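You operate a simulated robot arm through the tools that you are given. There is no shell and no other tool.

You are at the controls of a simulated robot arm. One attempt, no reset.

JOB
Put a patch of grease on top of each gear, then close the grease tin.
Fine: one patch beside each bore, by the yellow swab, gear grease; lay the swab back where it lay; seat the lid. Set down upright: yellow swab. A coat counts when it lies all over at full strength: go over it till it gets no stronger.

The check looks at the end state, three seconds after you hand in, the way a careful person would. Anything else that was tipped, shoved, dropped, spilled or broken makes it a failure. Lids that push on must go on centred and level and be pressed home; caps that screw on are set level and turned clockwise until they are tight.

ROBOT AND FRAMES
A 7-joint arm with a two-finger parallel gripper, fixed in place. Base frame: the origin is at the foot of the arm, x ahead of it, y to its left, z up; the work surface is at about z = 860. Units: mm, rad, N and s.
With the tool pointing down near the work surface it reaches from about 300 to 700 mm from the base axis. Its first joint turns from -1.152 to 1.152 rad. Payload 1.57 kg.
The tool frame sits at the grasp point between the pads (the TCP): z along the fingers, y along the line on which they close. The tips reach 30 mm beyond it. The gripper opens to 110 mm. The fingers are 24 mm wide and 12 mm thick; the gripper's body (48 by 112 mm) begins 78 mm behind the TCP.
Orientation is told as [roll, pitch, yaw] about the base's x, y, z axes, in that order, counted from this pose: with the fingers straight down and closing along the base's y, the tool's x points along the base's -x, its y along +y and its z along -z.

CONTROLS
- The arm moves only by the tool move_arm. Its argument "deltas" is a list of rows, each an object of numbers (a shift or turn left out is 0, a gripper value left out holds the last): "dx", "dy", "dz": the shift along the tool's x, y, z in units of 30 mm (1.0 is 30 mm); "rx", "ry", "rz": the turn, a rotation vector about the tool's x, y, z in units of 5 degrees (1.0 is 5 degrees); "claw": the gripper command, from -1 (shut) to 1 (fully open), values between in proportion. In form: [{"dx": .., "dy": .., "dz": .., "rx": .., "ry": .., "rz": .., "claw": ..}, ...]. A call has 1 to 20 rows; each row shifts and turns the commanded pose from where the row before left it, along the tool's axes as they then stand. A call with a number of a shift or a turn outside -1 to 1 is refused whole. Each row takes 0.2 s and may step no farther than 50 mm and 0.15 rad from the row before; otherwise, or with a gripper value out of range, the whole call is refused. A pose out of reach is approached as far as the arm can. The call stops where the force on the tool passes 50 N (or 10 N more than at its start, if that is more) or the arm is blocked; 0.2 s more then pass. The fingers move at their own pace (about 108 mm/s each) and stop on an object; they squeeze with about 29 N. The grip force told is the motor's: it shows also when the fingers shut on nothing. Time passes only in rows, and 0.2 s behind the last, so rows that do not move let the fingers close. The reply holds the time, the measured pose of the TCP, the force on the tool along the base axes, the opening and the grip force, in the units named above and with some noise, with the torque about the TCP (base axes, N m) and any sound that the robot's microphone picked up, and new pictures: "pictures" is both (left out), scene, wrist or none.
- Cameras (640 x 400 px; columns grow to the right, rows downward): "scene" is fixed at [179.4, -391.3, 1425]; the picture's right is [0.68, -0.73, 0.00], its down [-0.37, -0.35, -0.86] and it looks along [0.63, 0.59, -0.51] (base axes); focal length 309 px, centre (320, 200). "wrist" rides on the gripper at [70, 16, -141] in the tool frame; the picture's right is [-0.23, 0.97, 0.00], its down [-0.85, -0.20, -0.48] and it looks along [-0.47, -0.11, 0.88] (tool axes); focal length 222 px, centre (320, 200). There is no depth. A picture from a camera that has moved, and an enlarged one, comes with that camera's place and axes in the base frame and with its lens. The place of the scene camera against the robot may be out by one fixed shift of up to 25 mm in any direction.
- zoom(camera, box): a new picture of the part [left, top, right, bottom] of that camera's present view, enlarged. It takes no simulated time.
- sign_off(): hands the job in; it is judged then, once.

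Places have to be worked out from the pictures, the camera data and where the tool is seen. Open the gripper and draw the arm clear of the work before you hand the job in, unless the task says otherwise.

The tools are called after "Call:" as name(argument=value, ...) on one line, values as JSON. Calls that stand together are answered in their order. move_arm: Moves the arm, as the interface text tells. Its arguments: {"type":"object","properties":{"deltas":{"type":"array"},"pictures":{"type":"string","enum":["both","scene","wrist","none"]}},"required":["deltas"]} The other tools are called the same way: zoom (camera, box) takes an enlarged picture of a part of a camera's view; sign_off () hands the job in.

At the start:

```text
time_s: 0.0
tool_pos: [339.8, 218.1, 1189.0]
ee_rot: [-0.001, 0.0, -0.002]
contact_force: [0.0, -1.0, 0.2]
wrist_torque: [0.03, -0.02, -0.01]
finger_gap: 110.0
grasp_force: 0.1
```

scene: 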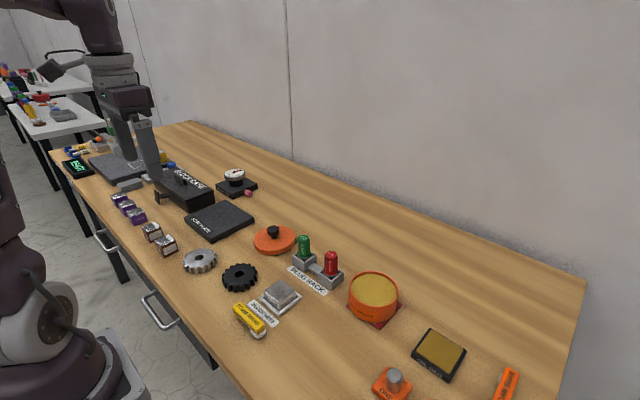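
wrist: 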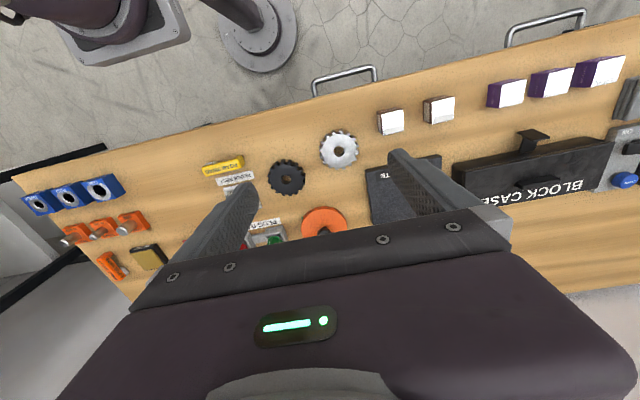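

I'll begin by looking closely at the objects in both views before moving anything.

Call:
zoom(camera="scene", box=[170, 210, 330, 350])

Call:
zoom(camera="scene", box=[320, 250, 530, 400])

Call:
zoom(camera="scene", box=[50, 110, 290, 260])

Call:
zoom(camera="wrist", box=[0, 130, 220, 300])

Call:
zoom(camera="wrist", box=[190, 110, 410, 260])

```text
2.86 times, centred on (250, 280) of scene
camera zoom: at [179.4, -391.3, 1425.0], right [0.68, -0.73, 0.0], down [-0.37, -0.35, -0.86], along [0.63, 0.59, -0.51], focal length 883 px, centre (520, -29)
```

zoom: 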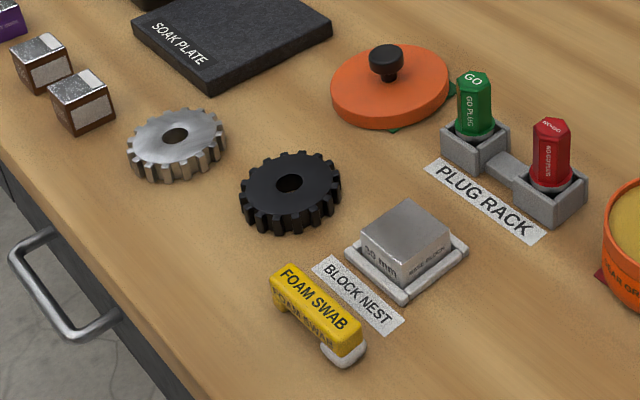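

```text
2.67 times, centred on (425, 325) of scene
camera zoom: at [179.4, -391.3, 1425.0], right [0.68, -0.73, 0.0], down [-0.37, -0.35, -0.86], along [0.63, 0.59, -0.51], focal length 824 px, centre (40, -133)
```

zoom: 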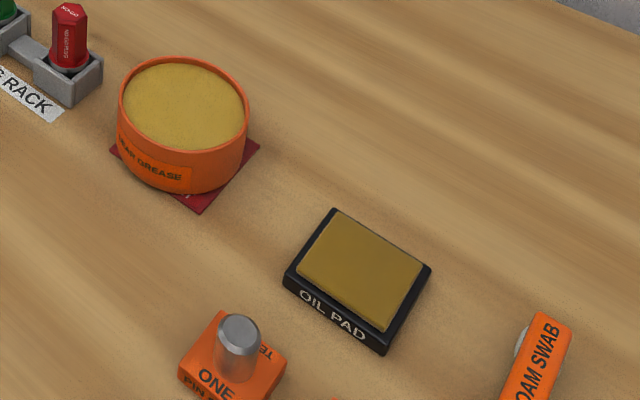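

```text
2.67 times, centred on (170, 185) of scene
camera zoom: at [179.4, -391.3, 1425.0], right [0.68, -0.73, 0.0], down [-0.37, -0.35, -0.86], along [0.63, 0.59, -0.51], focal length 824 px, centre (720, 240)
```

zoom: 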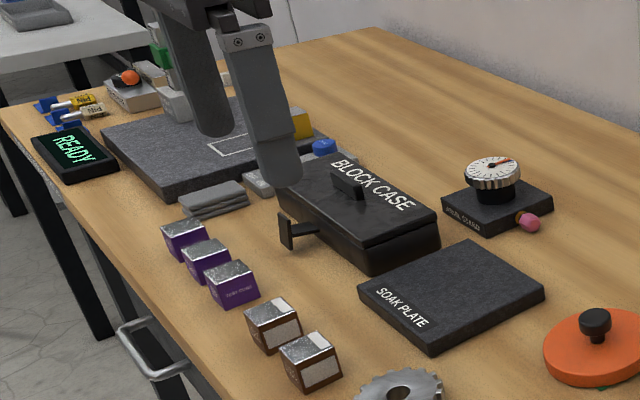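

```text
2.35 times, centred on (110, 215) of wrist
camera zoom: at [269.0, 235.4, 1330.4], right [0.23, 0.97, 0.0], down [0.85, -0.2, 0.48], along [0.47, -0.11, -0.88], focal length 523 px, centre (814, 165)
```

zoom: 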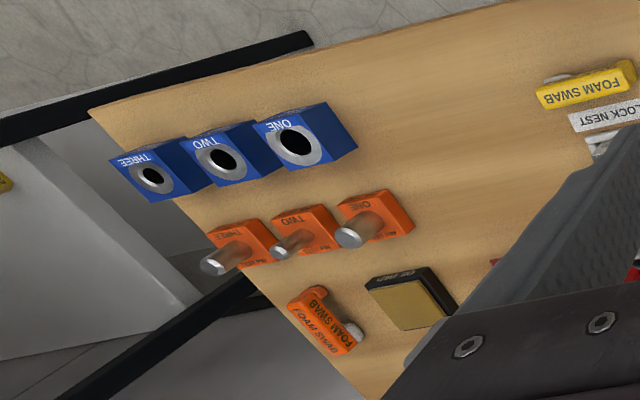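

```text
2.67 times, centred on (300, 185) of wrist
camera zoom: at [269.0, 235.4, 1330.4], right [0.23, 0.97, 0.0], down [0.85, -0.2, 0.48], along [0.47, -0.11, -0.88], focal length 592 px, centre (373, 240)
```

zoom: 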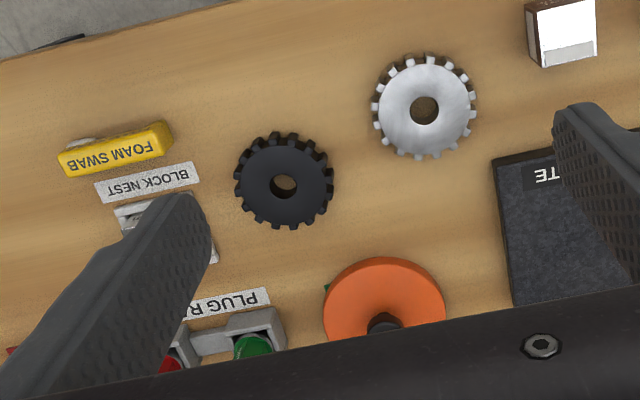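

The yellow swab lies along y near (380, 0) with its foam at the -y end. The gears are beside it, the lid near (600, 180) and the open tin near (625, -135). I'll move the wrist camera above the swab for a closer look.

Call:
move_arm(deltas=[{"dx": -0.125, "dy": -0.83, "dz": 0.54, "claw": 1}, {"dx": -0.125, "dy": -0.83, "dz": 0.54}, {"dx": -0.125, "dy": -0.83, "dz": 0.54}, {"dx": -0.125, "dy": -0.83, "dz": 0.54}, {"dx": -0.125, "dy": -0.83, "dz": 0.54}, {"dx": -0.125, "dy": -0.83, "dz": 0.54}, {"dx": -0.125, "dy": -0.83, "dz": 0.54}, {"dx": -0.125, "dy": -0.83, "dz": 0.54}])

```text
time_s: 1.8
tool_pos: [369.6, 20.1, 1058.9]
ee_rot: [0.001, 0.0, 0.001]
contact_force: [-0.3, 0.1, 0.5]
wrist_torque: [-0.03, -0.02, 0.01]
finger_gap: 110.0
grasp_force: 0.1
camera wrist: at [298.8, 36.4, 1200.5], right [0.23, 0.97, 0.0], down [0.85, -0.2, 0.48], along [0.47, -0.11, -0.88], focal length 222 px, centre (320, 200)
```

scene: 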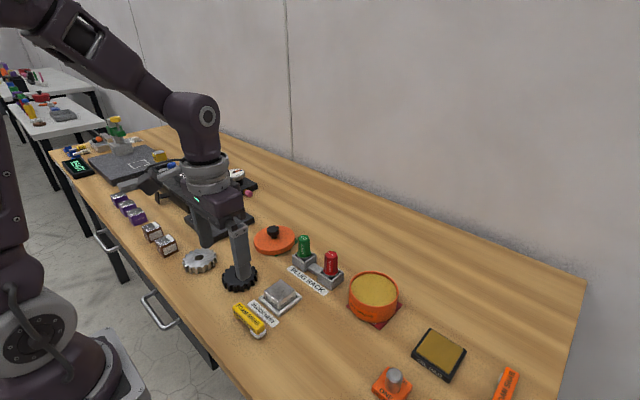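
wrist: 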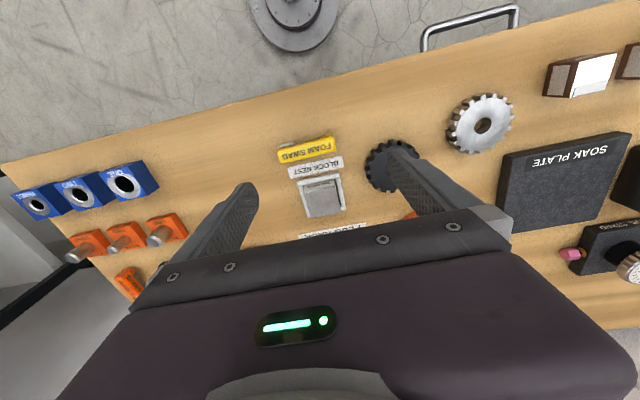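

Call:
zoom(camera="wrist", box=[260, 120, 380, 195])

Call:
zoom(camera="wrist", box=[350, 80, 550, 205])

Call:
zoom(camera="scene", box=[210, 280, 290, 350])

Call:
zoom(camera="scene", box=[330, 260, 420, 335])

Call:
zoom(camera="scene", box=[240, 215, 310, 265])

```text
5.33 times, centred on (320, 158) of wrist
camera zoom: at [298.8, 36.4, 1200.5], right [0.23, 0.97, 0.0], down [0.85, -0.2, 0.48], along [0.47, -0.11, -0.88], focal length 1185 px, centre (320, 427)
```

zoom: 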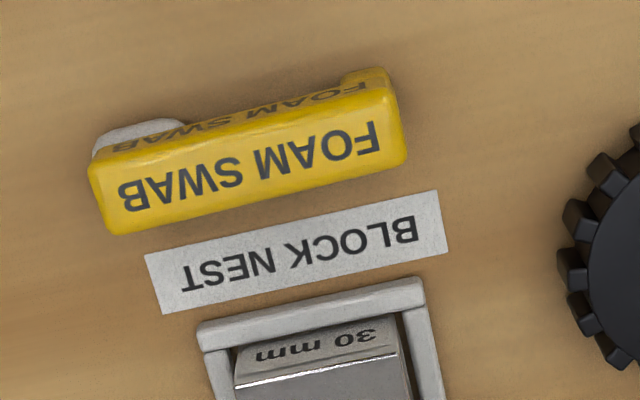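

```text
3.20 times, centred on (450, 142) of wrist
camera zoom: at [298.8, 36.4, 1200.5], right [0.23, 0.97, 0.0], down [0.85, -0.2, 0.48], along [0.47, -0.11, -0.88], focal length 711 px, centre (-96, 384)
```

zoom: 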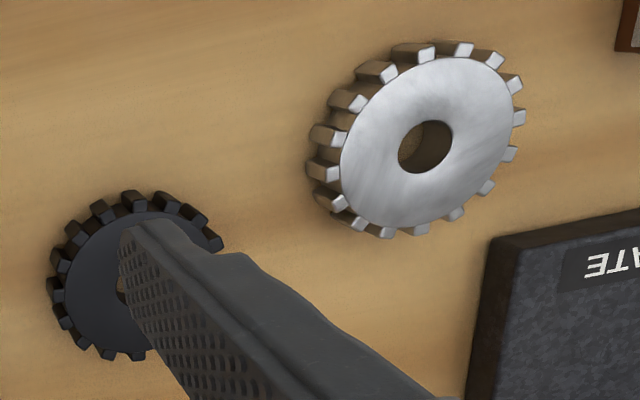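

```text
5.71 times, centred on (250, 315) of scene
camera zoom: at [179.4, -391.3, 1425.0], right [0.68, -0.73, 0.0], down [-0.37, -0.35, -0.86], along [0.63, 0.59, -0.51], focal length 1766 px, centre (720, -457)
```

zoom: 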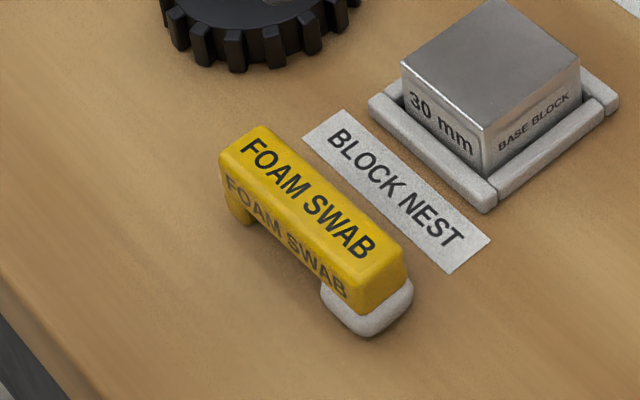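

```text
5.33 times, centred on (375, 298) of scene
camera zoom: at [179.4, -391.3, 1425.0], right [0.68, -0.73, 0.0], down [-0.37, -0.35, -0.86], along [0.63, 0.59, -0.51], focal length 1648 px, centre (27, -320)
```

zoom: 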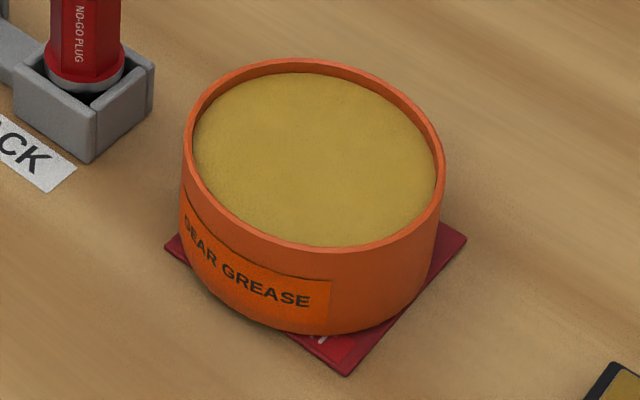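

```text
8.00 times, centred on (275, 240) of scene
camera zoom: at [179.4, -391.3, 1425.0], right [0.68, -0.73, 0.0], down [-0.37, -0.35, -0.86], along [0.63, 0.59, -0.51], focal length 2472 px, centre (680, -120)
```

zoom: 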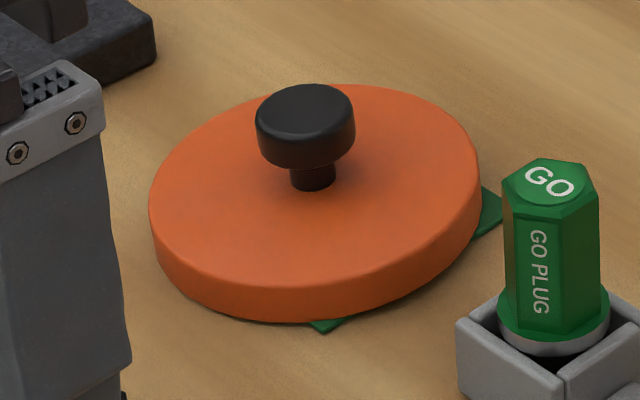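

The swab bar is about 84 × 18 mm and 26 mm tall, centred near (384, -3), aligned with y, with a foot at +y and foam at -y. Before touching anything I'll look at the tin from above with the wrist camera.

Call:
move_arm(deltas=[{"dx": -0.905, "dy": -0.619, "dz": -0.1}, {"dx": -0.905, "dy": -0.619, "dz": -0.1}, {"dx": -0.905, "dy": -0.619, "dz": -0.1}, {"dx": -0.905, "dy": -0.619, "dz": -0.1}, {"dx": -0.905, "dy": -0.619, "dz": -0.1}, {"dx": -0.905, "dy": -0.619, "dz": -0.1}, {"dx": -0.905, "dy": -0.619, "dz": -0.1}], pictures="wrist")

```text
time_s: 3.4
tool_pos: [558.5, -110.5, 1080.1]
ee_rot: [0.001, -0.001, -0.001]
contact_force: [0.5, -0.3, -0.4]
wrist_torque: [-0.02, -0.01, -0.01]
finger_gap: 110.2
grasp_force: 0.1
camera wrist: at [489.4, -93.8, 1221.7], right [0.23, 0.97, 0.0], down [0.86, -0.2, 0.48], along [0.47, -0.11, -0.88], focal length 222 px, centre (320, 200)
```

wrist: 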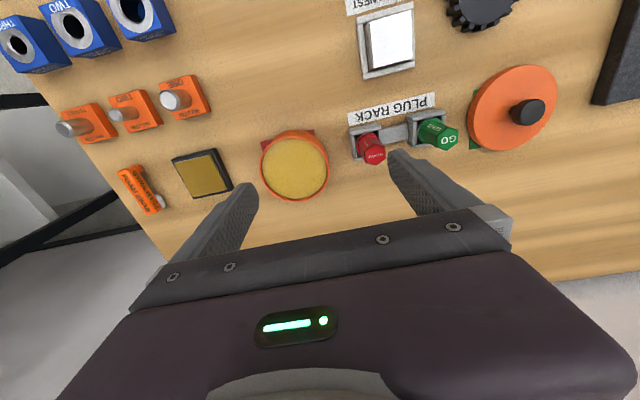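

Call:
zoom(camera="wrist", box=[235, 110, 355, 220])

Call:
zoom(camera="wrist", box=[440, 50, 580, 160])

Call:
zoom(camera="wrist", box=[340, 0, 460, 80])

```text
3.64 times, centred on (295, 165) of wrist
camera zoom: at [489.4, -93.8, 1221.7], right [0.23, 0.97, 0.0], down [0.86, -0.2, 0.48], along [0.47, -0.11, -0.88], focal length 808 px, centre (411, 327)
```

zoom: 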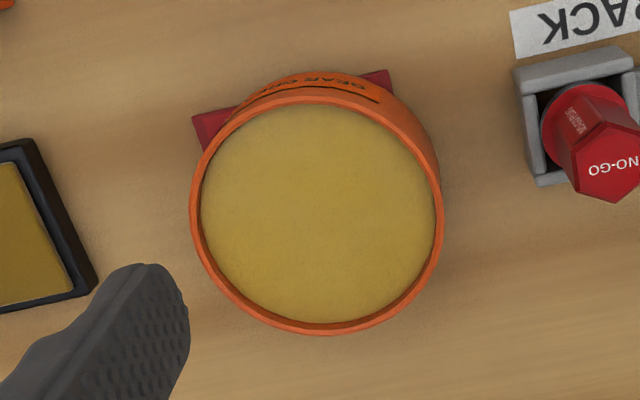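

```text
3.64 times, centred on (510, 105) of wrist
camera zoom: at [489.4, -93.8, 1221.7], right [0.23, 0.97, 0.0], down [0.86, -0.2, 0.48], along [0.47, -0.11, -0.88], focal length 808 px, centre (-371, 546)
```

zoom: 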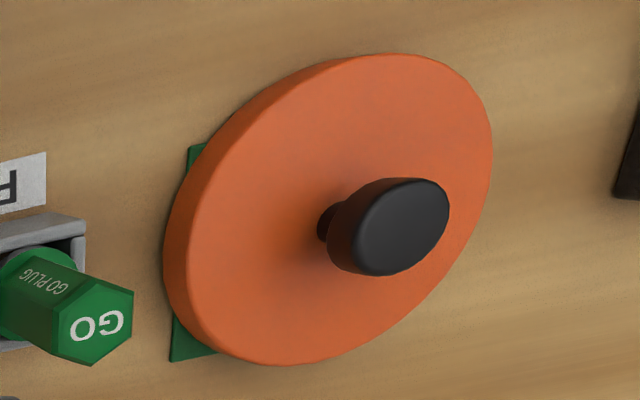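

```text
5.00 times, centred on (400, 40) of wrist
camera zoom: at [489.4, -93.8, 1221.7], right [0.23, 0.97, 0.0], down [0.86, -0.2, 0.48], along [0.47, -0.11, -0.88], focal length 1111 px, centre (-80, 1000)
```

zoom: 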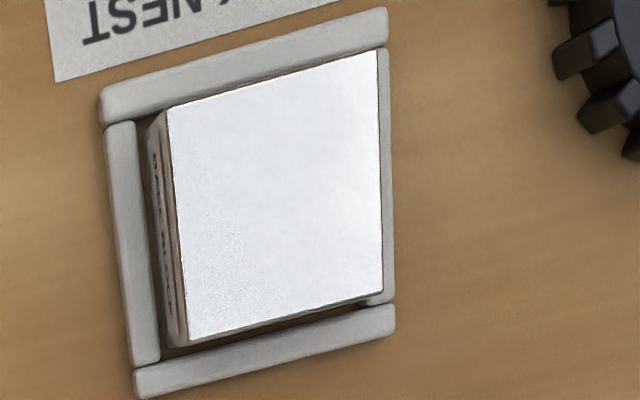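

The tin rim is about 103 mm across, centred near (600, -160), with grease a few mm below the rim. The lid is at about (590, 169). Next I go back over the swab and turn the gripper so the fingers close along base x.

Call:
move_arm(deltas=[{"dx": 0.829, "dy": 0.498, "dz": 0.381}, {"dx": 0.829, "dy": 0.498, "dz": 0.381}, {"dx": 0.829, "dy": 0.498, "dz": 0.381}, {"dx": 0.829, "dy": 0.498, "dz": 0.381}, {"dx": 0.829, "dy": 0.498, "dz": 0.381}, {"dx": 0.829, "dy": 0.498, "dz": 0.381}, {"dx": 0.829, "dy": 0.498, "dz": 0.381}, {"rz": -1}, {"rz": -1}, {"rz": -1}, {"rz": -1}, {"rz": -1}, {"rz": -1}, {"rz": -1}, {"rz": -1}, {"rz": -1}])

```text
time_s: 6.8
tool_pos: [385.9, -7.6, 1001.7]
ee_rot: [0.0, -0.001, 0.787]
contact_force: [0.3, -1.1, 0.0]
wrist_torque: [0.01, -0.03, 0.01]
finger_gap: 110.1
grasp_force: 0.0
camera wrist: at [324.4, -44.0, 1142.1], right [-0.53, 0.85, 0.0], down [0.75, 0.46, 0.48], along [0.41, 0.25, -0.88], focal length 222 px, centre (320, 200)
```

scene: 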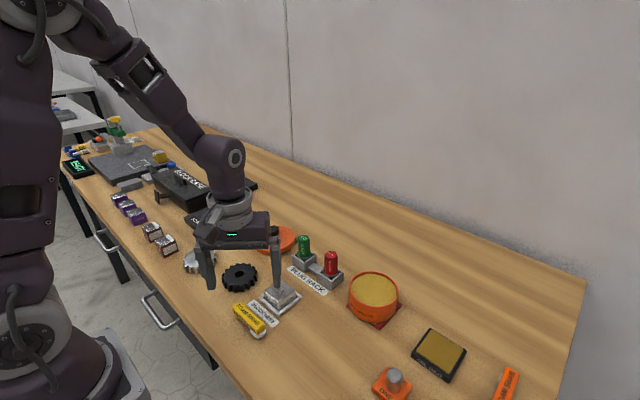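
wrist: 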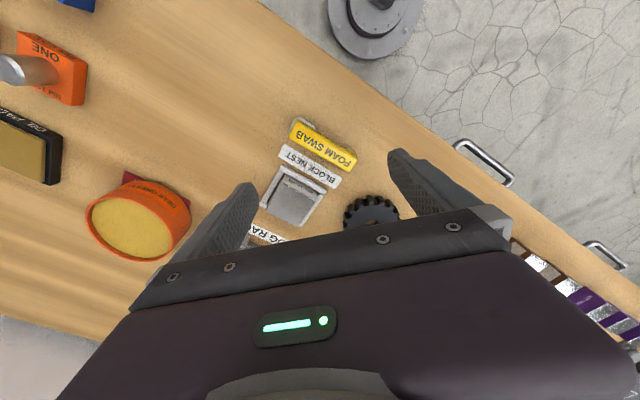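

Rotation works, so I'll finish the turn to 90° and narrow the gripper to about 40 mm.

Call:
move_arm(deltas=[{"rz": -1, "claw": -0.2}, {"rz": -1}, {"rz": -1}, {"rz": -1}, {"rz": -1}, {"rz": -1}, {"rz": -1}, {"rz": -1}, {"rz": -1}, {}])

```text
time_s: 9.0
tool_pos: [385.9, -5.6, 999.8]
ee_rot: [0.001, -0.001, 1.57]
contact_force: [-0.3, 0.1, 0.6]
wrist_torque: [-0.02, -0.02, -0.04]
finger_gap: 43.8
grasp_force: 0.0
camera wrist: at [368.9, -75.7, 1141.9], right [-0.97, 0.23, 0.0], down [0.2, 0.86, 0.48], along [0.11, 0.47, -0.88], focal length 222 px, centre (320, 200)
```

scene: 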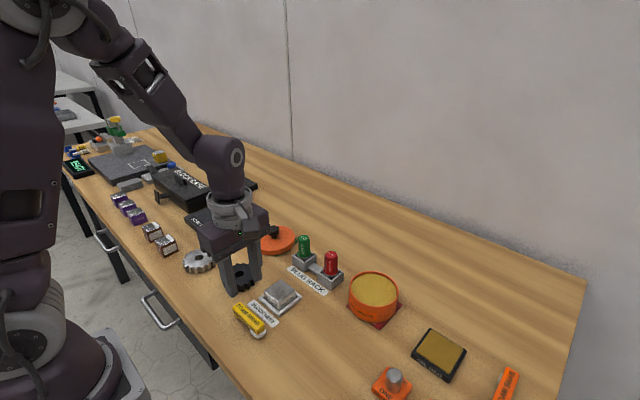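
wrist: 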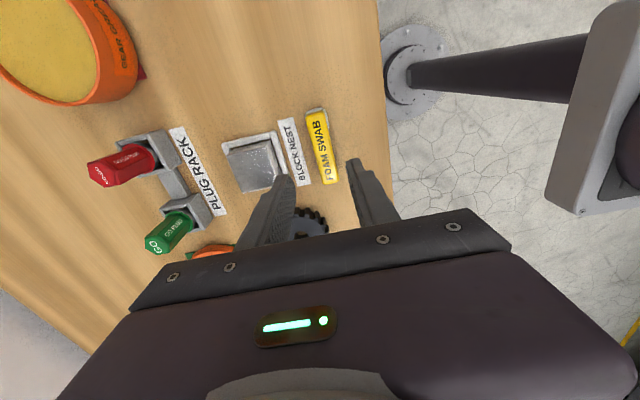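

Call:
zoom(camera="wrist", box=[260, 90, 388, 200])

Call:
zoom(camera="wrist", box=[0, 0, 160, 120])

```text
3.64 times, centred on (324, 145) of wrist
camera zoom: at [368.9, -75.7, 1141.9], right [-0.97, 0.23, 0.0], down [0.2, 0.86, 0.48], along [0.11, 0.47, -0.88], focal length 808 px, centre (306, 400)
```

zoom: 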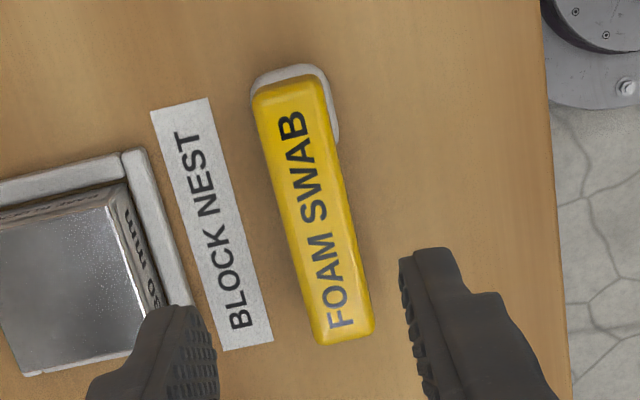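

```text
3.33 times, centred on (80, 60) of wrist
camera zoom: at [368.9, -75.7, 1141.9], right [-0.97, 0.23, 0.0], down [0.2, 0.86, 0.48], along [0.11, 0.47, -0.88], focal length 740 px, centre (1120, 667)
```

zoom: 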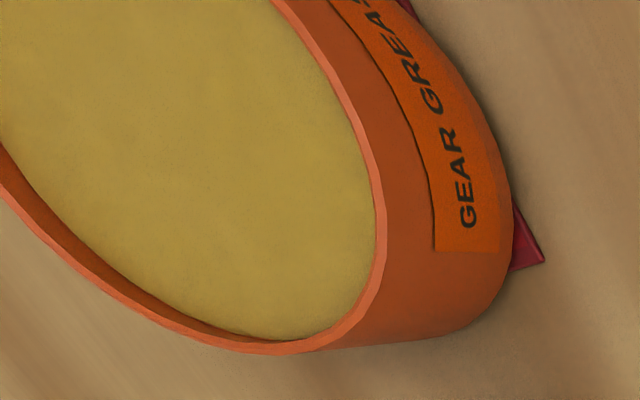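

The swab reads as x 371–393, y -43.5 to 39, with the foam centred near (382, -35). I'll line up at x≈382.5 and go down most of the way, then check the fingers straddle the bar.

Call:
move_arm(deltas=[{"dy": 0.113, "dx": 0.013, "dz": 0.7, "claw": -0.2}, {"dz": 0.7}, {"dz": 0.7}, {"dz": 0.5}, {}])

```text
time_s: 10.2
tool_pos: [381.5, -6.3, 922.2]
ee_rot: [0.001, 0.0, 1.571]
contact_force: [-0.6, 0.7, -0.4]
wrist_torque: [0.0, 0.03, 0.0]
finger_gap: 43.9
grasp_force: 0.1
camera wrist: at [365.1, -75.8, 1063.5], right [-0.97, 0.23, 0.0], down [0.2, 0.86, 0.48], along [0.11, 0.47, -0.88], focal length 222 px, centre (320, 200)
```

scene: 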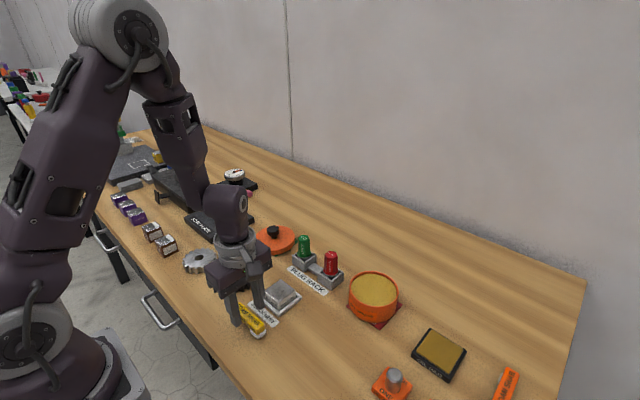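
wrist: 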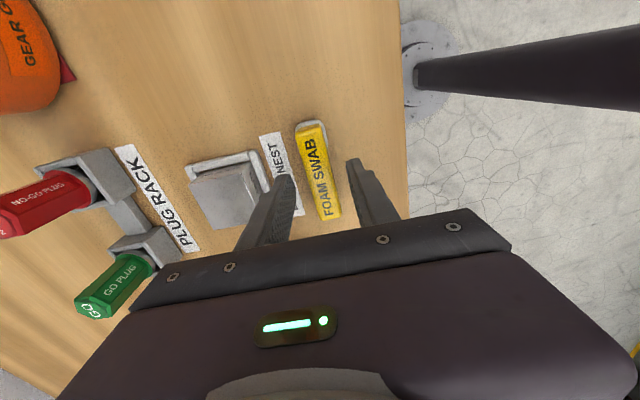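

Call:
zoom(camera="wrist", box=[250, 100, 400, 240])

Call:
zoom(camera="scene", box=[210, 270, 300, 350])

```text
2.86 times, centred on (325, 170) of wrist
camera zoom: at [365.1, -75.8, 1063.5], right [-0.97, 0.23, 0.0], down [0.2, 0.86, 0.48], along [0.11, 0.47, -0.88], focal length 635 px, centre (306, 286)
```

zoom: 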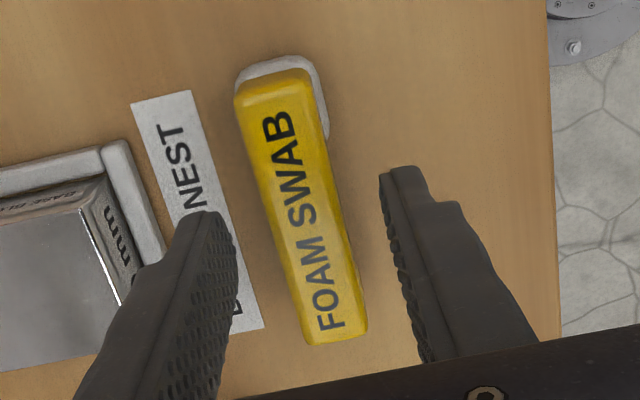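

```text
5.00 times, centred on (255, 310) of scene
camera zoom: at [179.4, -391.3, 1425.0], right [0.68, -0.73, 0.0], down [-0.37, -0.35, -0.86], along [0.63, 0.59, -0.51], focal length 1545 px, centre (645, -350)
```

zoom: 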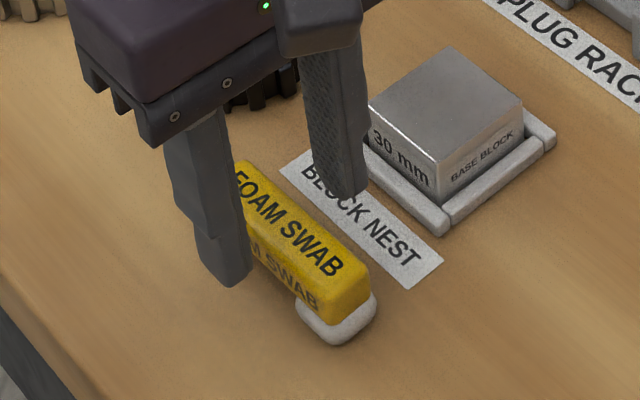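

The fingers straddle the bar well, and the bar centre x≈382 matches the TCP. I'll lower to TCP z≈899 and close.

Call:
move_arm(deltas=[{"dz": 0.4}, {"dz": 0.37}, {}, {"claw": -1}, {"claw": -1}, {"claw": -1}, {"claw": -1}])

```text
time_s: 11.8
tool_pos: [382.8, -6.8, 900.8]
ee_rot: [-0.001, -0.002, 1.57]
contact_force: [0.4, -1.2, 0.7]
wrist_torque: [-0.02, 0.04, -0.03]
finger_gap: 20.6
grasp_force: 29.1
camera wrist: at [365.5, -75.9, 1040.8], right [-0.97, 0.23, 0.0], down [0.2, 0.85, 0.48], along [0.11, 0.47, -0.88], focal length 222 px, centre (320, 200)
```

scene: 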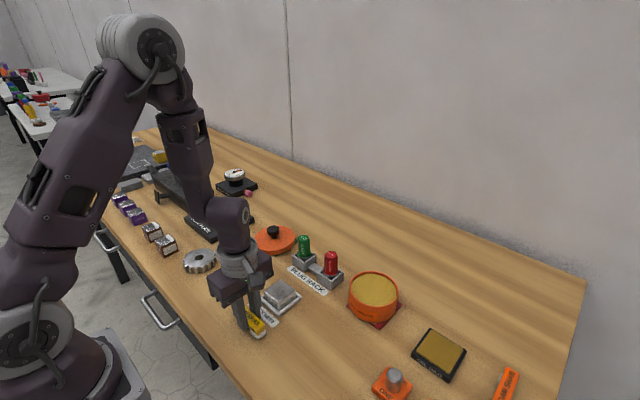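
wrist: 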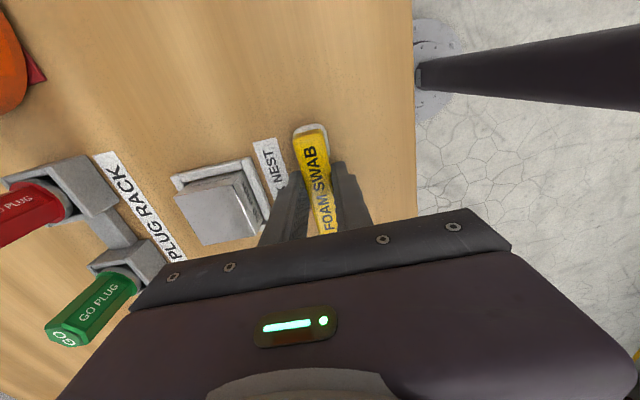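

The swab is gripped (20.6 mm, 29 N) at commanded pose (382.4, -6.9, 899.3), which I'll reuse for laying it back. Now I lift straight up 100 mm and check that it hangs level.

Call:
move_arm(deltas=[{"dz": -0.3, "claw": -1}, {"dz": -0.6}, {"dz": -0.8}, {"dz": -0.8}, {"dz": -0.86}, {}])

Call:
zoom(camera="scene", box=[190, 200, 330, 340])

Call:
zoom(camera="wrist", box=[250, 90, 400, 240])

```text
time_s: 13.2
tool_pos: [383.0, -6.5, 999.7]
ee_rot: [-0.002, 0.001, 1.571]
contact_force: [-0.1, -0.5, -0.6]
wrist_torque: [0.01, -0.01, 0.0]
finger_gap: 20.7
grasp_force: 28.9
camera wrist: at [365.7, -75.7, 1141.9], right [-0.97, 0.23, 0.0], down [0.2, 0.85, 0.48], along [0.11, 0.47, -0.88], focal length 222 px, centre (320, 200)
```

scene: 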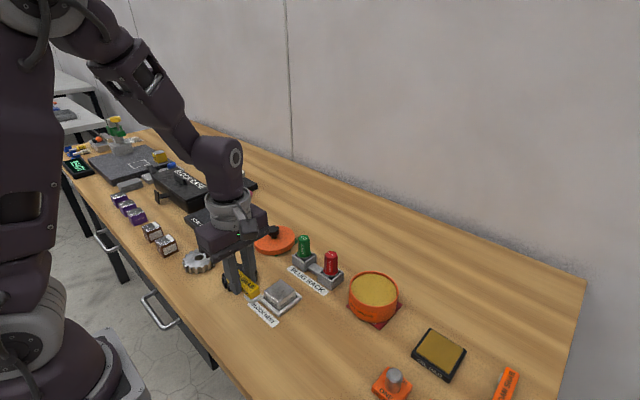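
wrist: 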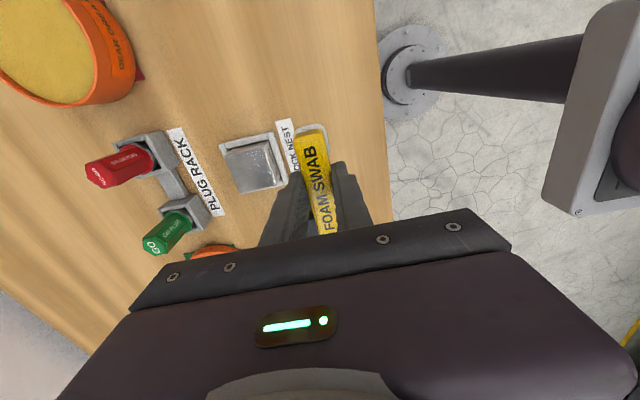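

```text
2.86 times, centred on (260, 270) of scene
camera zoom: at [179.4, -391.3, 1425.0], right [0.68, -0.73, 0.0], down [-0.37, -0.35, -0.86], along [0.63, 0.59, -0.51], focal length 883 px, centre (491, 0)
```

zoom: 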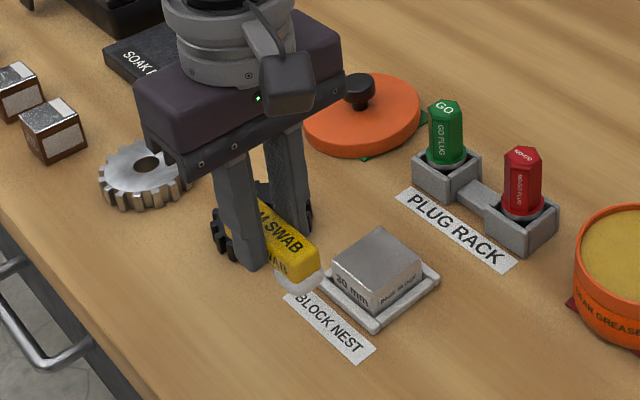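

```text
2.67 times, centred on (325, 165) of wrist
camera zoom: at [365.7, -75.7, 1141.9], right [-0.97, 0.23, 0.0], down [0.2, 0.85, 0.48], along [0.11, 0.47, -0.88], focal length 592 px, centre (307, 293)
```

zoom: 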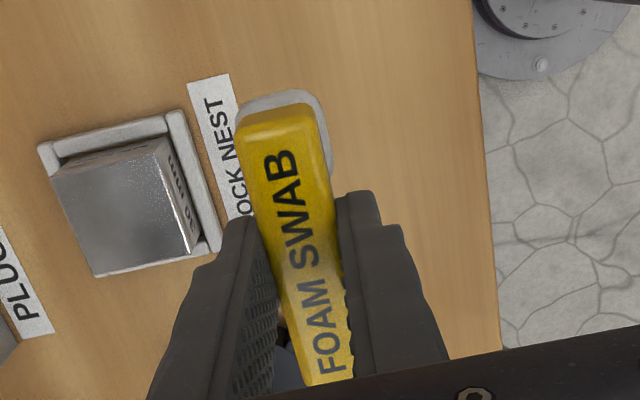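

The swab is held level. Now I carry it at z=1000 to above the tin.

Call:
move_arm(deltas=[{"dy": -0.9, "dx": 0.496}, {"dy": -0.9, "dx": 0.496}, {"dy": -0.9, "dx": 0.496}, {"dy": -0.9, "dx": 0.496}, {"dy": -0.9, "dx": 0.496}, {"dy": -0.9, "dx": 0.496}, {"dy": -0.9, "dx": 0.496}, {"dy": -0.9, "dx": 0.496}, {}])

Call:
zoom(camera="wrist", box=[240, 50, 400, 210])

Call:
zoom(camera="scene", box=[310, 200, 450, 340])

```text
time_s: 15.2
tool_pos: [598.7, -126.9, 1000.2]
ee_rot: [-0.001, 0.0, 1.571]
contact_force: [0.0, -0.5, 0.4]
wrist_torque: [0.04, -0.01, 0.02]
finger_gap: 21.0
grasp_force: 28.8
camera wrist: at [581.4, -195.9, 1142.2], right [-0.97, 0.23, 0.0], down [0.2, 0.86, 0.48], along [0.11, 0.47, -0.88], focal length 222 px, centre (320, 200)
```

scene: 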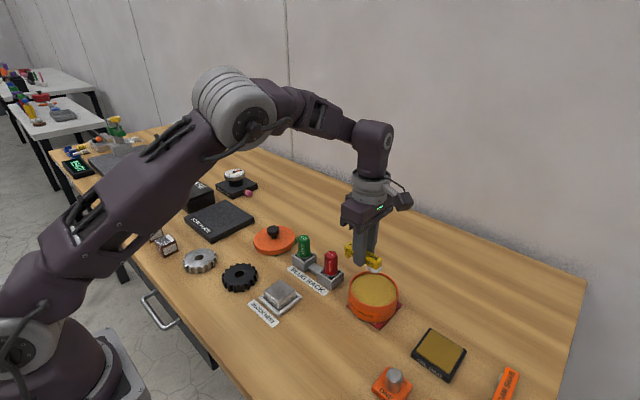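
wrist: 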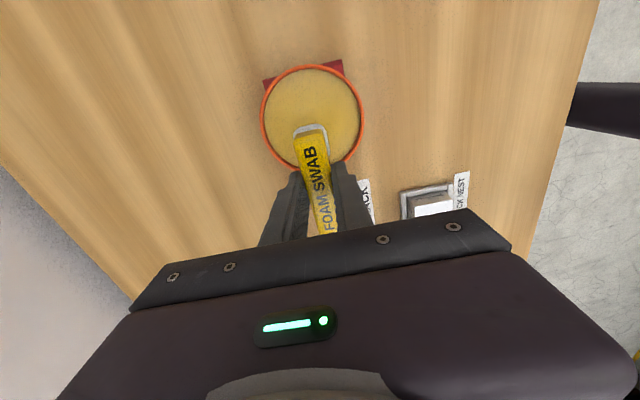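

```text
2.50 times, centred on (320, 130) of wrist
camera zoom: at [581.4, -195.9, 1142.2], right [-0.97, 0.23, 0.0], down [0.2, 0.86, 0.48], along [0.11, 0.47, -0.88], focal length 555 px, centre (320, 375)
```

zoom: 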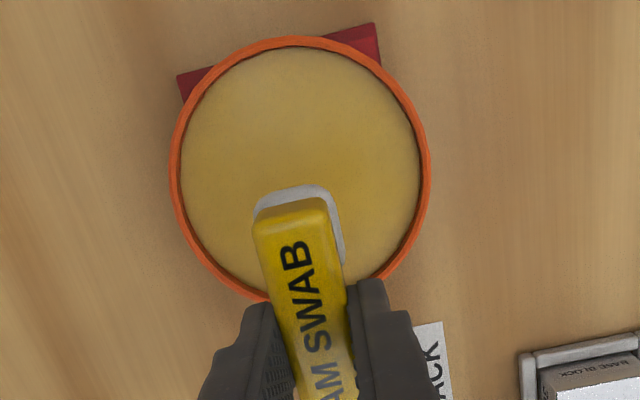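

```text
2.86 times, centred on (380, 270) of scene
camera zoom: at [179.4, -391.3, 1425.0], right [0.68, -0.73, 0.0], down [-0.37, -0.35, -0.86], along [0.63, 0.59, -0.51], focal length 883 px, centre (149, 0)
```

zoom: 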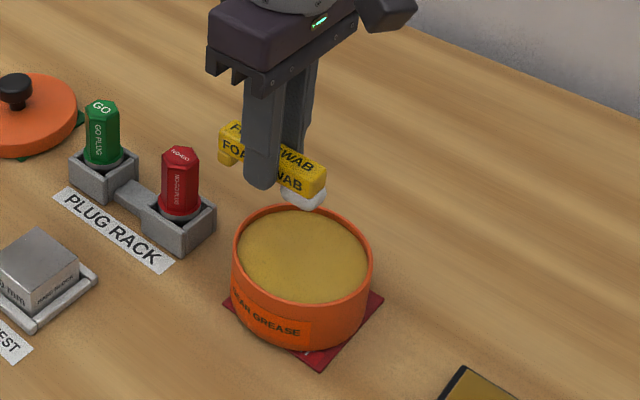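

From two views the tin centre is about (599, -162) with the rim near z=900. I'll shift 4 mm in -y so the foot hangs outside the rim, then go down to just above the grease.

Call:
move_arm(deltas=[{"dx": 0.133, "dz": 0.4}, {"dz": 0.5}, {"dz": 0.5}, {"dz": 0.43}, {}])

Call:
zoom(camera="scene", box=[320, 230, 430, 340])

Call:
zoom(camera="wrist", box=[240, 50, 400, 210])

```text
time_s: 16.4
tool_pos: [597.2, -130.8, 945.7]
ee_rot: [-0.001, 0.001, 1.571]
contact_force: [-1.9, 1.6, 9.1]
wrist_torque: [-0.06, 0.07, -0.04]
finger_gap: 20.4
grasp_force: 29.1
camera wrist: at [581.0, -199.7, 1087.5], right [-0.97, 0.23, 0.0], down [0.2, 0.86, 0.48], along [0.11, 0.47, -0.88], focal length 222 px, centre (320, 200)
```

scene: 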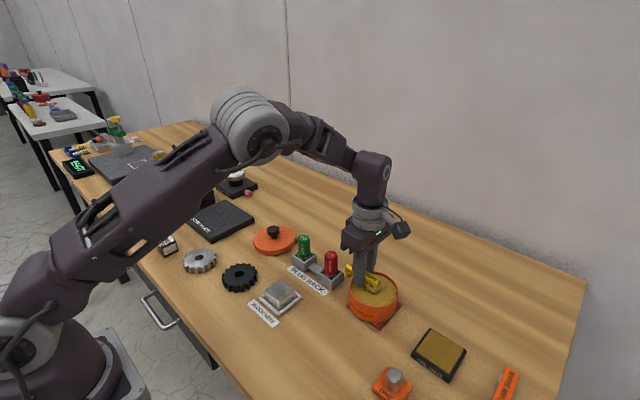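
wrist: 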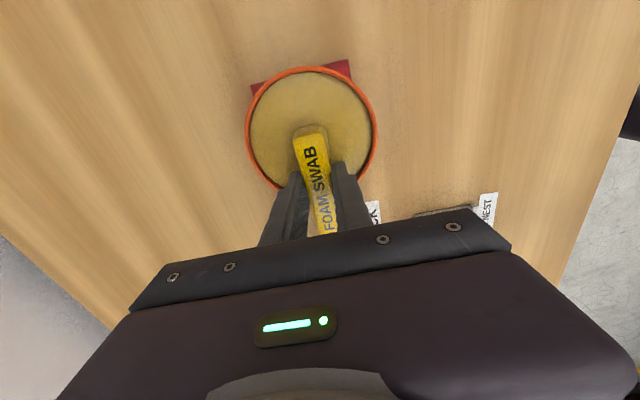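

```text
3.64 times, centred on (375, 285) of scene
camera zoom: at [179.2, -391.2, 1425.0], right [0.68, -0.73, 0.0], down [-0.37, -0.35, -0.86], along [0.63, 0.59, -0.51], focal length 1124 px, centre (120, -109)
```

zoom: 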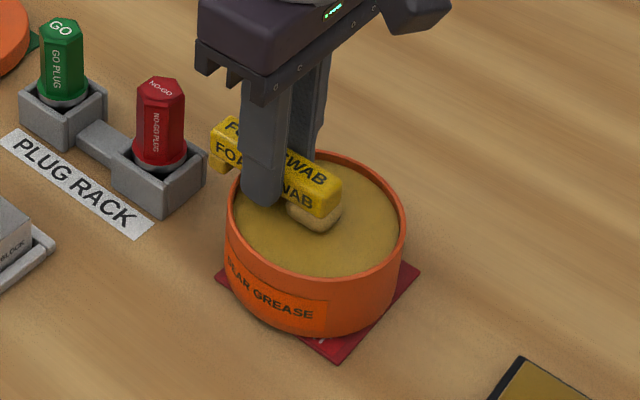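

```text
2.50 times, centred on (320, 130) of wrist
camera zoom: at [581.0, -199.7, 1087.5], right [-0.97, 0.23, 0.0], down [0.2, 0.86, 0.48], along [0.11, 0.47, -0.88], focal length 555 px, centre (320, 375)
```

zoom: 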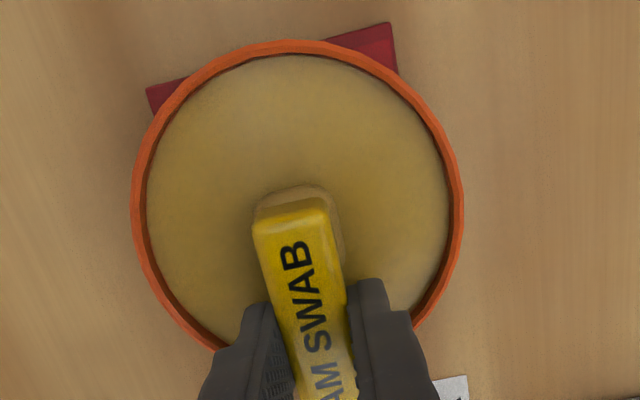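

The foam has already touched the grease with about 9 N of upward force and turned grease-coloured, so the surface is near z≈906. I'll dab once more, hold to load it, then lift clear and inspect.

Call:
move_arm(deltas=[{}, {}, {"dz": -0.3}, {"dz": 0.29}, {}, {}, {}, {"dz": -0.3}, {"dz": -0.6}, {"dz": -0.6}, {"dz": -0.6}, {}])

Call:
zoom(camera="scene", box=[320, 210, 430, 320])

Call:
zoom(camera="wrist", box=[240, 50, 400, 210])

```text
time_s: 19.0
tool_pos: [599.3, -130.4, 1008.6]
ee_rot: [0.001, -0.001, 1.568]
contact_force: [-0.2, 0.3, -0.4]
wrist_torque: [0.01, -0.03, -0.01]
finger_gap: 20.7
grasp_force: 28.5
camera wrist: at [581.5, -199.3, 1150.1], right [-0.97, 0.23, 0.0], down [0.2, 0.85, 0.48], along [0.11, 0.47, -0.88], focal length 222 px, centre (320, 200)
```

scene: 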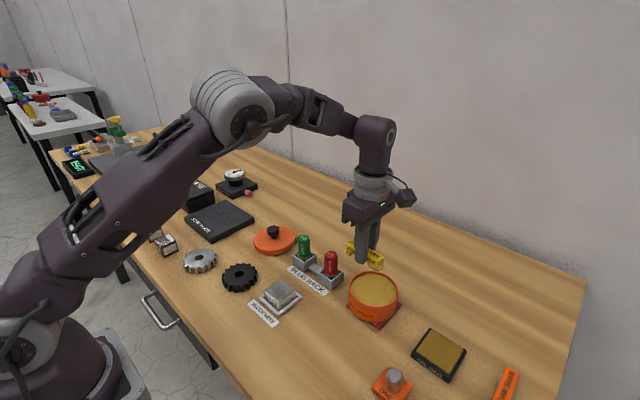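
wrist: 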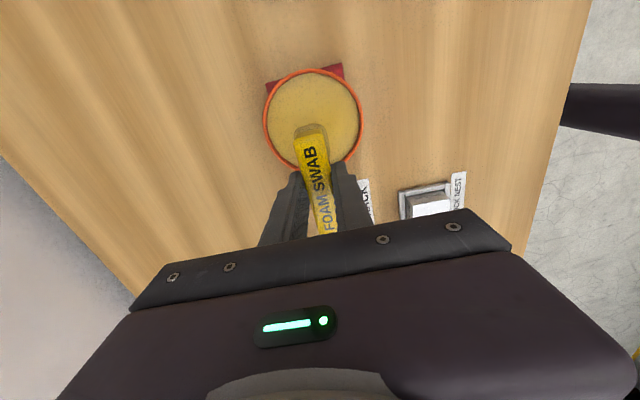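

```text
3.64 times, centred on (375, 265) of scene
camera zoom: at [179.4, -391.3, 1425.0], right [0.68, -0.73, 0.0], down [-0.37, -0.35, -0.86], along [0.63, 0.59, -0.51], focal length 1124 px, centre (120, -36)
```

zoom: 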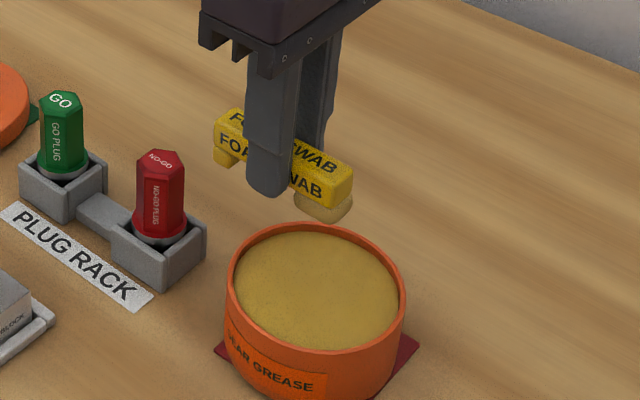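

```text
2.50 times, centred on (320, 130) of wrist
camera zoom: at [581.5, -199.3, 1150.1], right [-0.97, 0.23, 0.0], down [0.2, 0.85, 0.48], along [0.11, 0.47, -0.88], focal length 555 px, centre (320, 375)
```

zoom: 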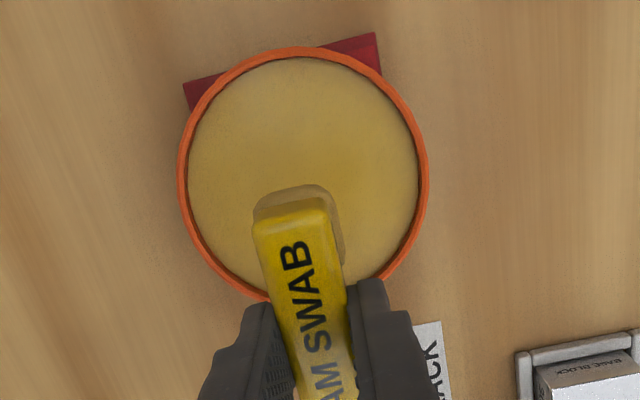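

The foam is evenly loaded. Now I carry it to hover over the +x side of the black gear (estimated centre (442, 121)) and look down at it.

Call:
move_arm(deltas=[{"dy": 0.438, "dx": -0.933, "dz": 0.028}, {"dy": 0.438, "dx": -0.933, "dz": 0.028}, {"dy": 0.438, "dx": -0.933, "dz": 0.028}, {"dy": 0.438, "dx": -0.933, "dz": 0.028}, {"dy": 0.438, "dx": -0.933, "dz": 0.028}, {"dy": 0.438, "dx": -0.933, "dz": 0.028}, {"dy": 0.438, "dx": -0.933, "dz": 0.028}, {"dy": 0.438, "dx": -0.933, "dz": 0.028}, {"dy": 0.438, "dx": -0.933, "dz": 0.028}, {"dy": 0.438, "dx": -0.933, "dz": 0.028}, {}])

Call:
zoom(camera="wrist", box=[260, 50, 400, 190])

Call:
zoom(camera="scene", box=[180, 200, 320, 320])

```text
time_s: 21.4
tool_pos: [467.4, 150.7, 998.7]
ee_rot: [-0.001, 0.001, 1.569]
contact_force: [0.0, -0.4, 0.3]
wrist_torque: [-0.02, -0.03, 0.0]
finger_gap: 20.7
grasp_force: 28.6
camera wrist: at [450.4, 81.5, 1141.6], right [-0.97, 0.23, 0.0], down [0.2, 0.85, 0.48], along [0.11, 0.47, -0.88], focal length 222 px, centre (320, 200)
```

scene: 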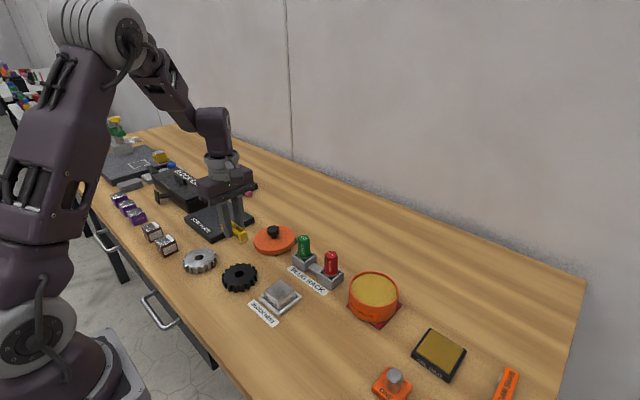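
wrist: 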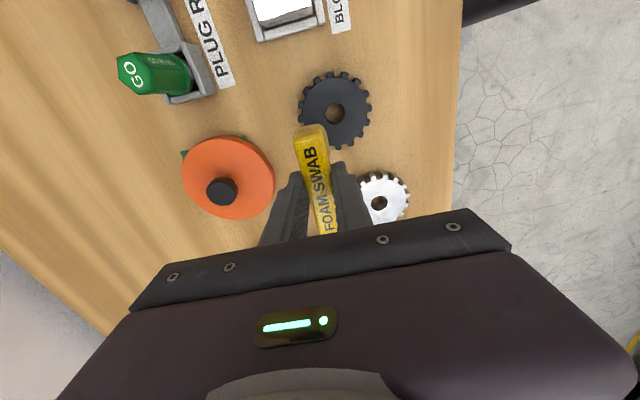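

```text
2.86 times, centred on (330, 120) of wrist
camera zoom: at [450.4, 81.5, 1141.6], right [-0.97, 0.23, 0.0], down [0.2, 0.85, 0.48], along [0.11, 0.47, -0.88], focal length 635 px, centre (291, 429)
```

zoom: 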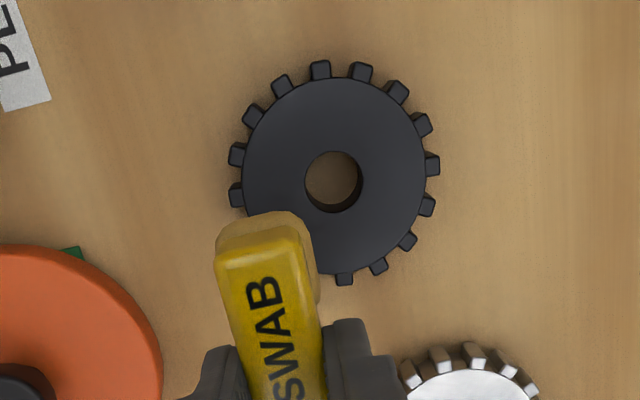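

```text
3.33 times, centred on (250, 260) of scene
camera zoom: at [179.4, -391.3, 1425.0], right [0.68, -0.73, 0.0], down [-0.37, -0.35, -0.86], along [0.63, 0.59, -0.51], focal length 1030 px, centre (553, 0)
```

zoom: 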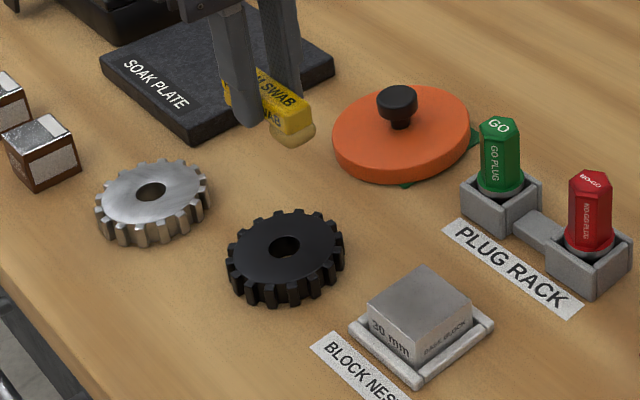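

The black gear face centre is about (441.5, 118.4), face radius ≈35, bore radius ≈11.5. The patch goes at radius ≈24 on the +x side. I'll line up and descend to a few mm above the face.

Call:
move_arm(deltas=[{"dy": 0.05, "dx": 0.09, "dz": 0.6}, {"dz": 0.7}, {"dz": 0.7}, {"dz": 0.5}, {"dz": 0.1}, {}])

Call:
zoom(camera="wrist", box=[260, 50, 400, 190])

Call:
zoom(camera="scene", box=[180, 210, 320, 330])

```text
time_s: 22.8
tool_pos: [464.4, 147.5, 922.1]
ee_rot: [0.001, 0.0, 1.569]
contact_force: [0.0, 0.6, -0.3]
wrist_torque: [0.0, -0.02, 0.0]
finger_gap: 20.7
grasp_force: 29.1
camera wrist: at [448.2, 78.1, 1063.7], right [-0.97, 0.23, 0.0], down [0.2, 0.85, 0.48], along [0.11, 0.47, -0.88], focal length 222 px, centre (320, 200)
```

scene: 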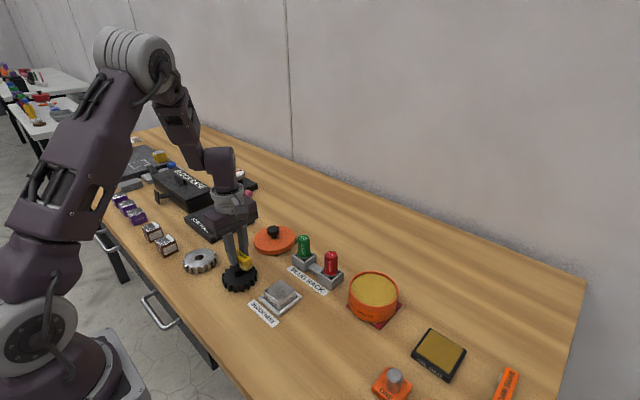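
wrist: 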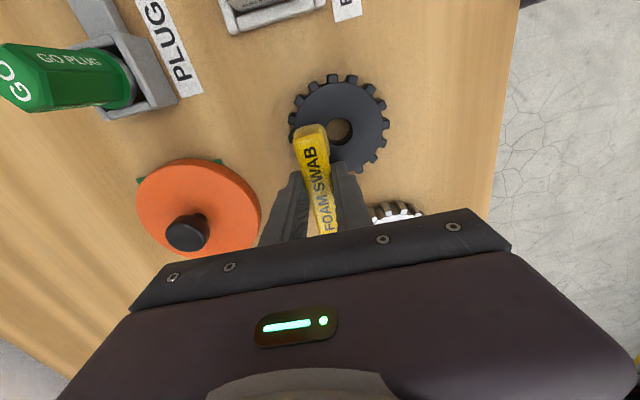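

```text
2.86 times, centred on (330, 120) of wrist
camera zoom: at [448.2, 78.1, 1063.7], right [-0.97, 0.23, 0.0], down [0.2, 0.85, 0.48], along [0.11, 0.47, -0.88], focal length 635 px, centre (291, 429)
```

zoom: 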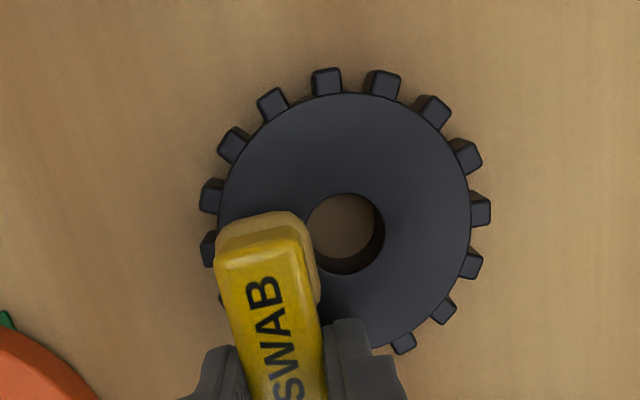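

```text
3.33 times, centred on (250, 270) of scene
camera zoom: at [179.4, -391.3, 1425.0], right [0.68, -0.73, 0.0], down [-0.37, -0.35, -0.86], along [0.63, 0.59, -0.51], focal length 1030 px, centre (553, -33)
```

zoom: 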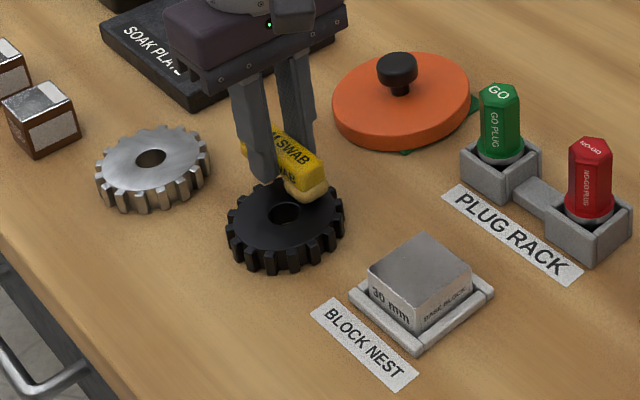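

There's no contact yet, and the foam sits just beside the bore. I'll shift 1.5 mm outward and ease down in small steps until the foam presses.

Call:
move_arm(deltas=[{"dy": -0.05, "dz": 0.05}, {"dz": 0.05}, {"dz": 0.05}, {"dz": 0.03}, {}], pictures="none")

```text
time_s: 24.0
tool_pos: [466.6, 146.8, 916.5]
ee_rot: [-0.001, -0.001, 1.572]
contact_force: [-0.8, 2.0, 20.6]
wrist_torque: [-0.19, 0.02, -0.01]
finger_gap: 20.9
grasp_force: 29.1
```

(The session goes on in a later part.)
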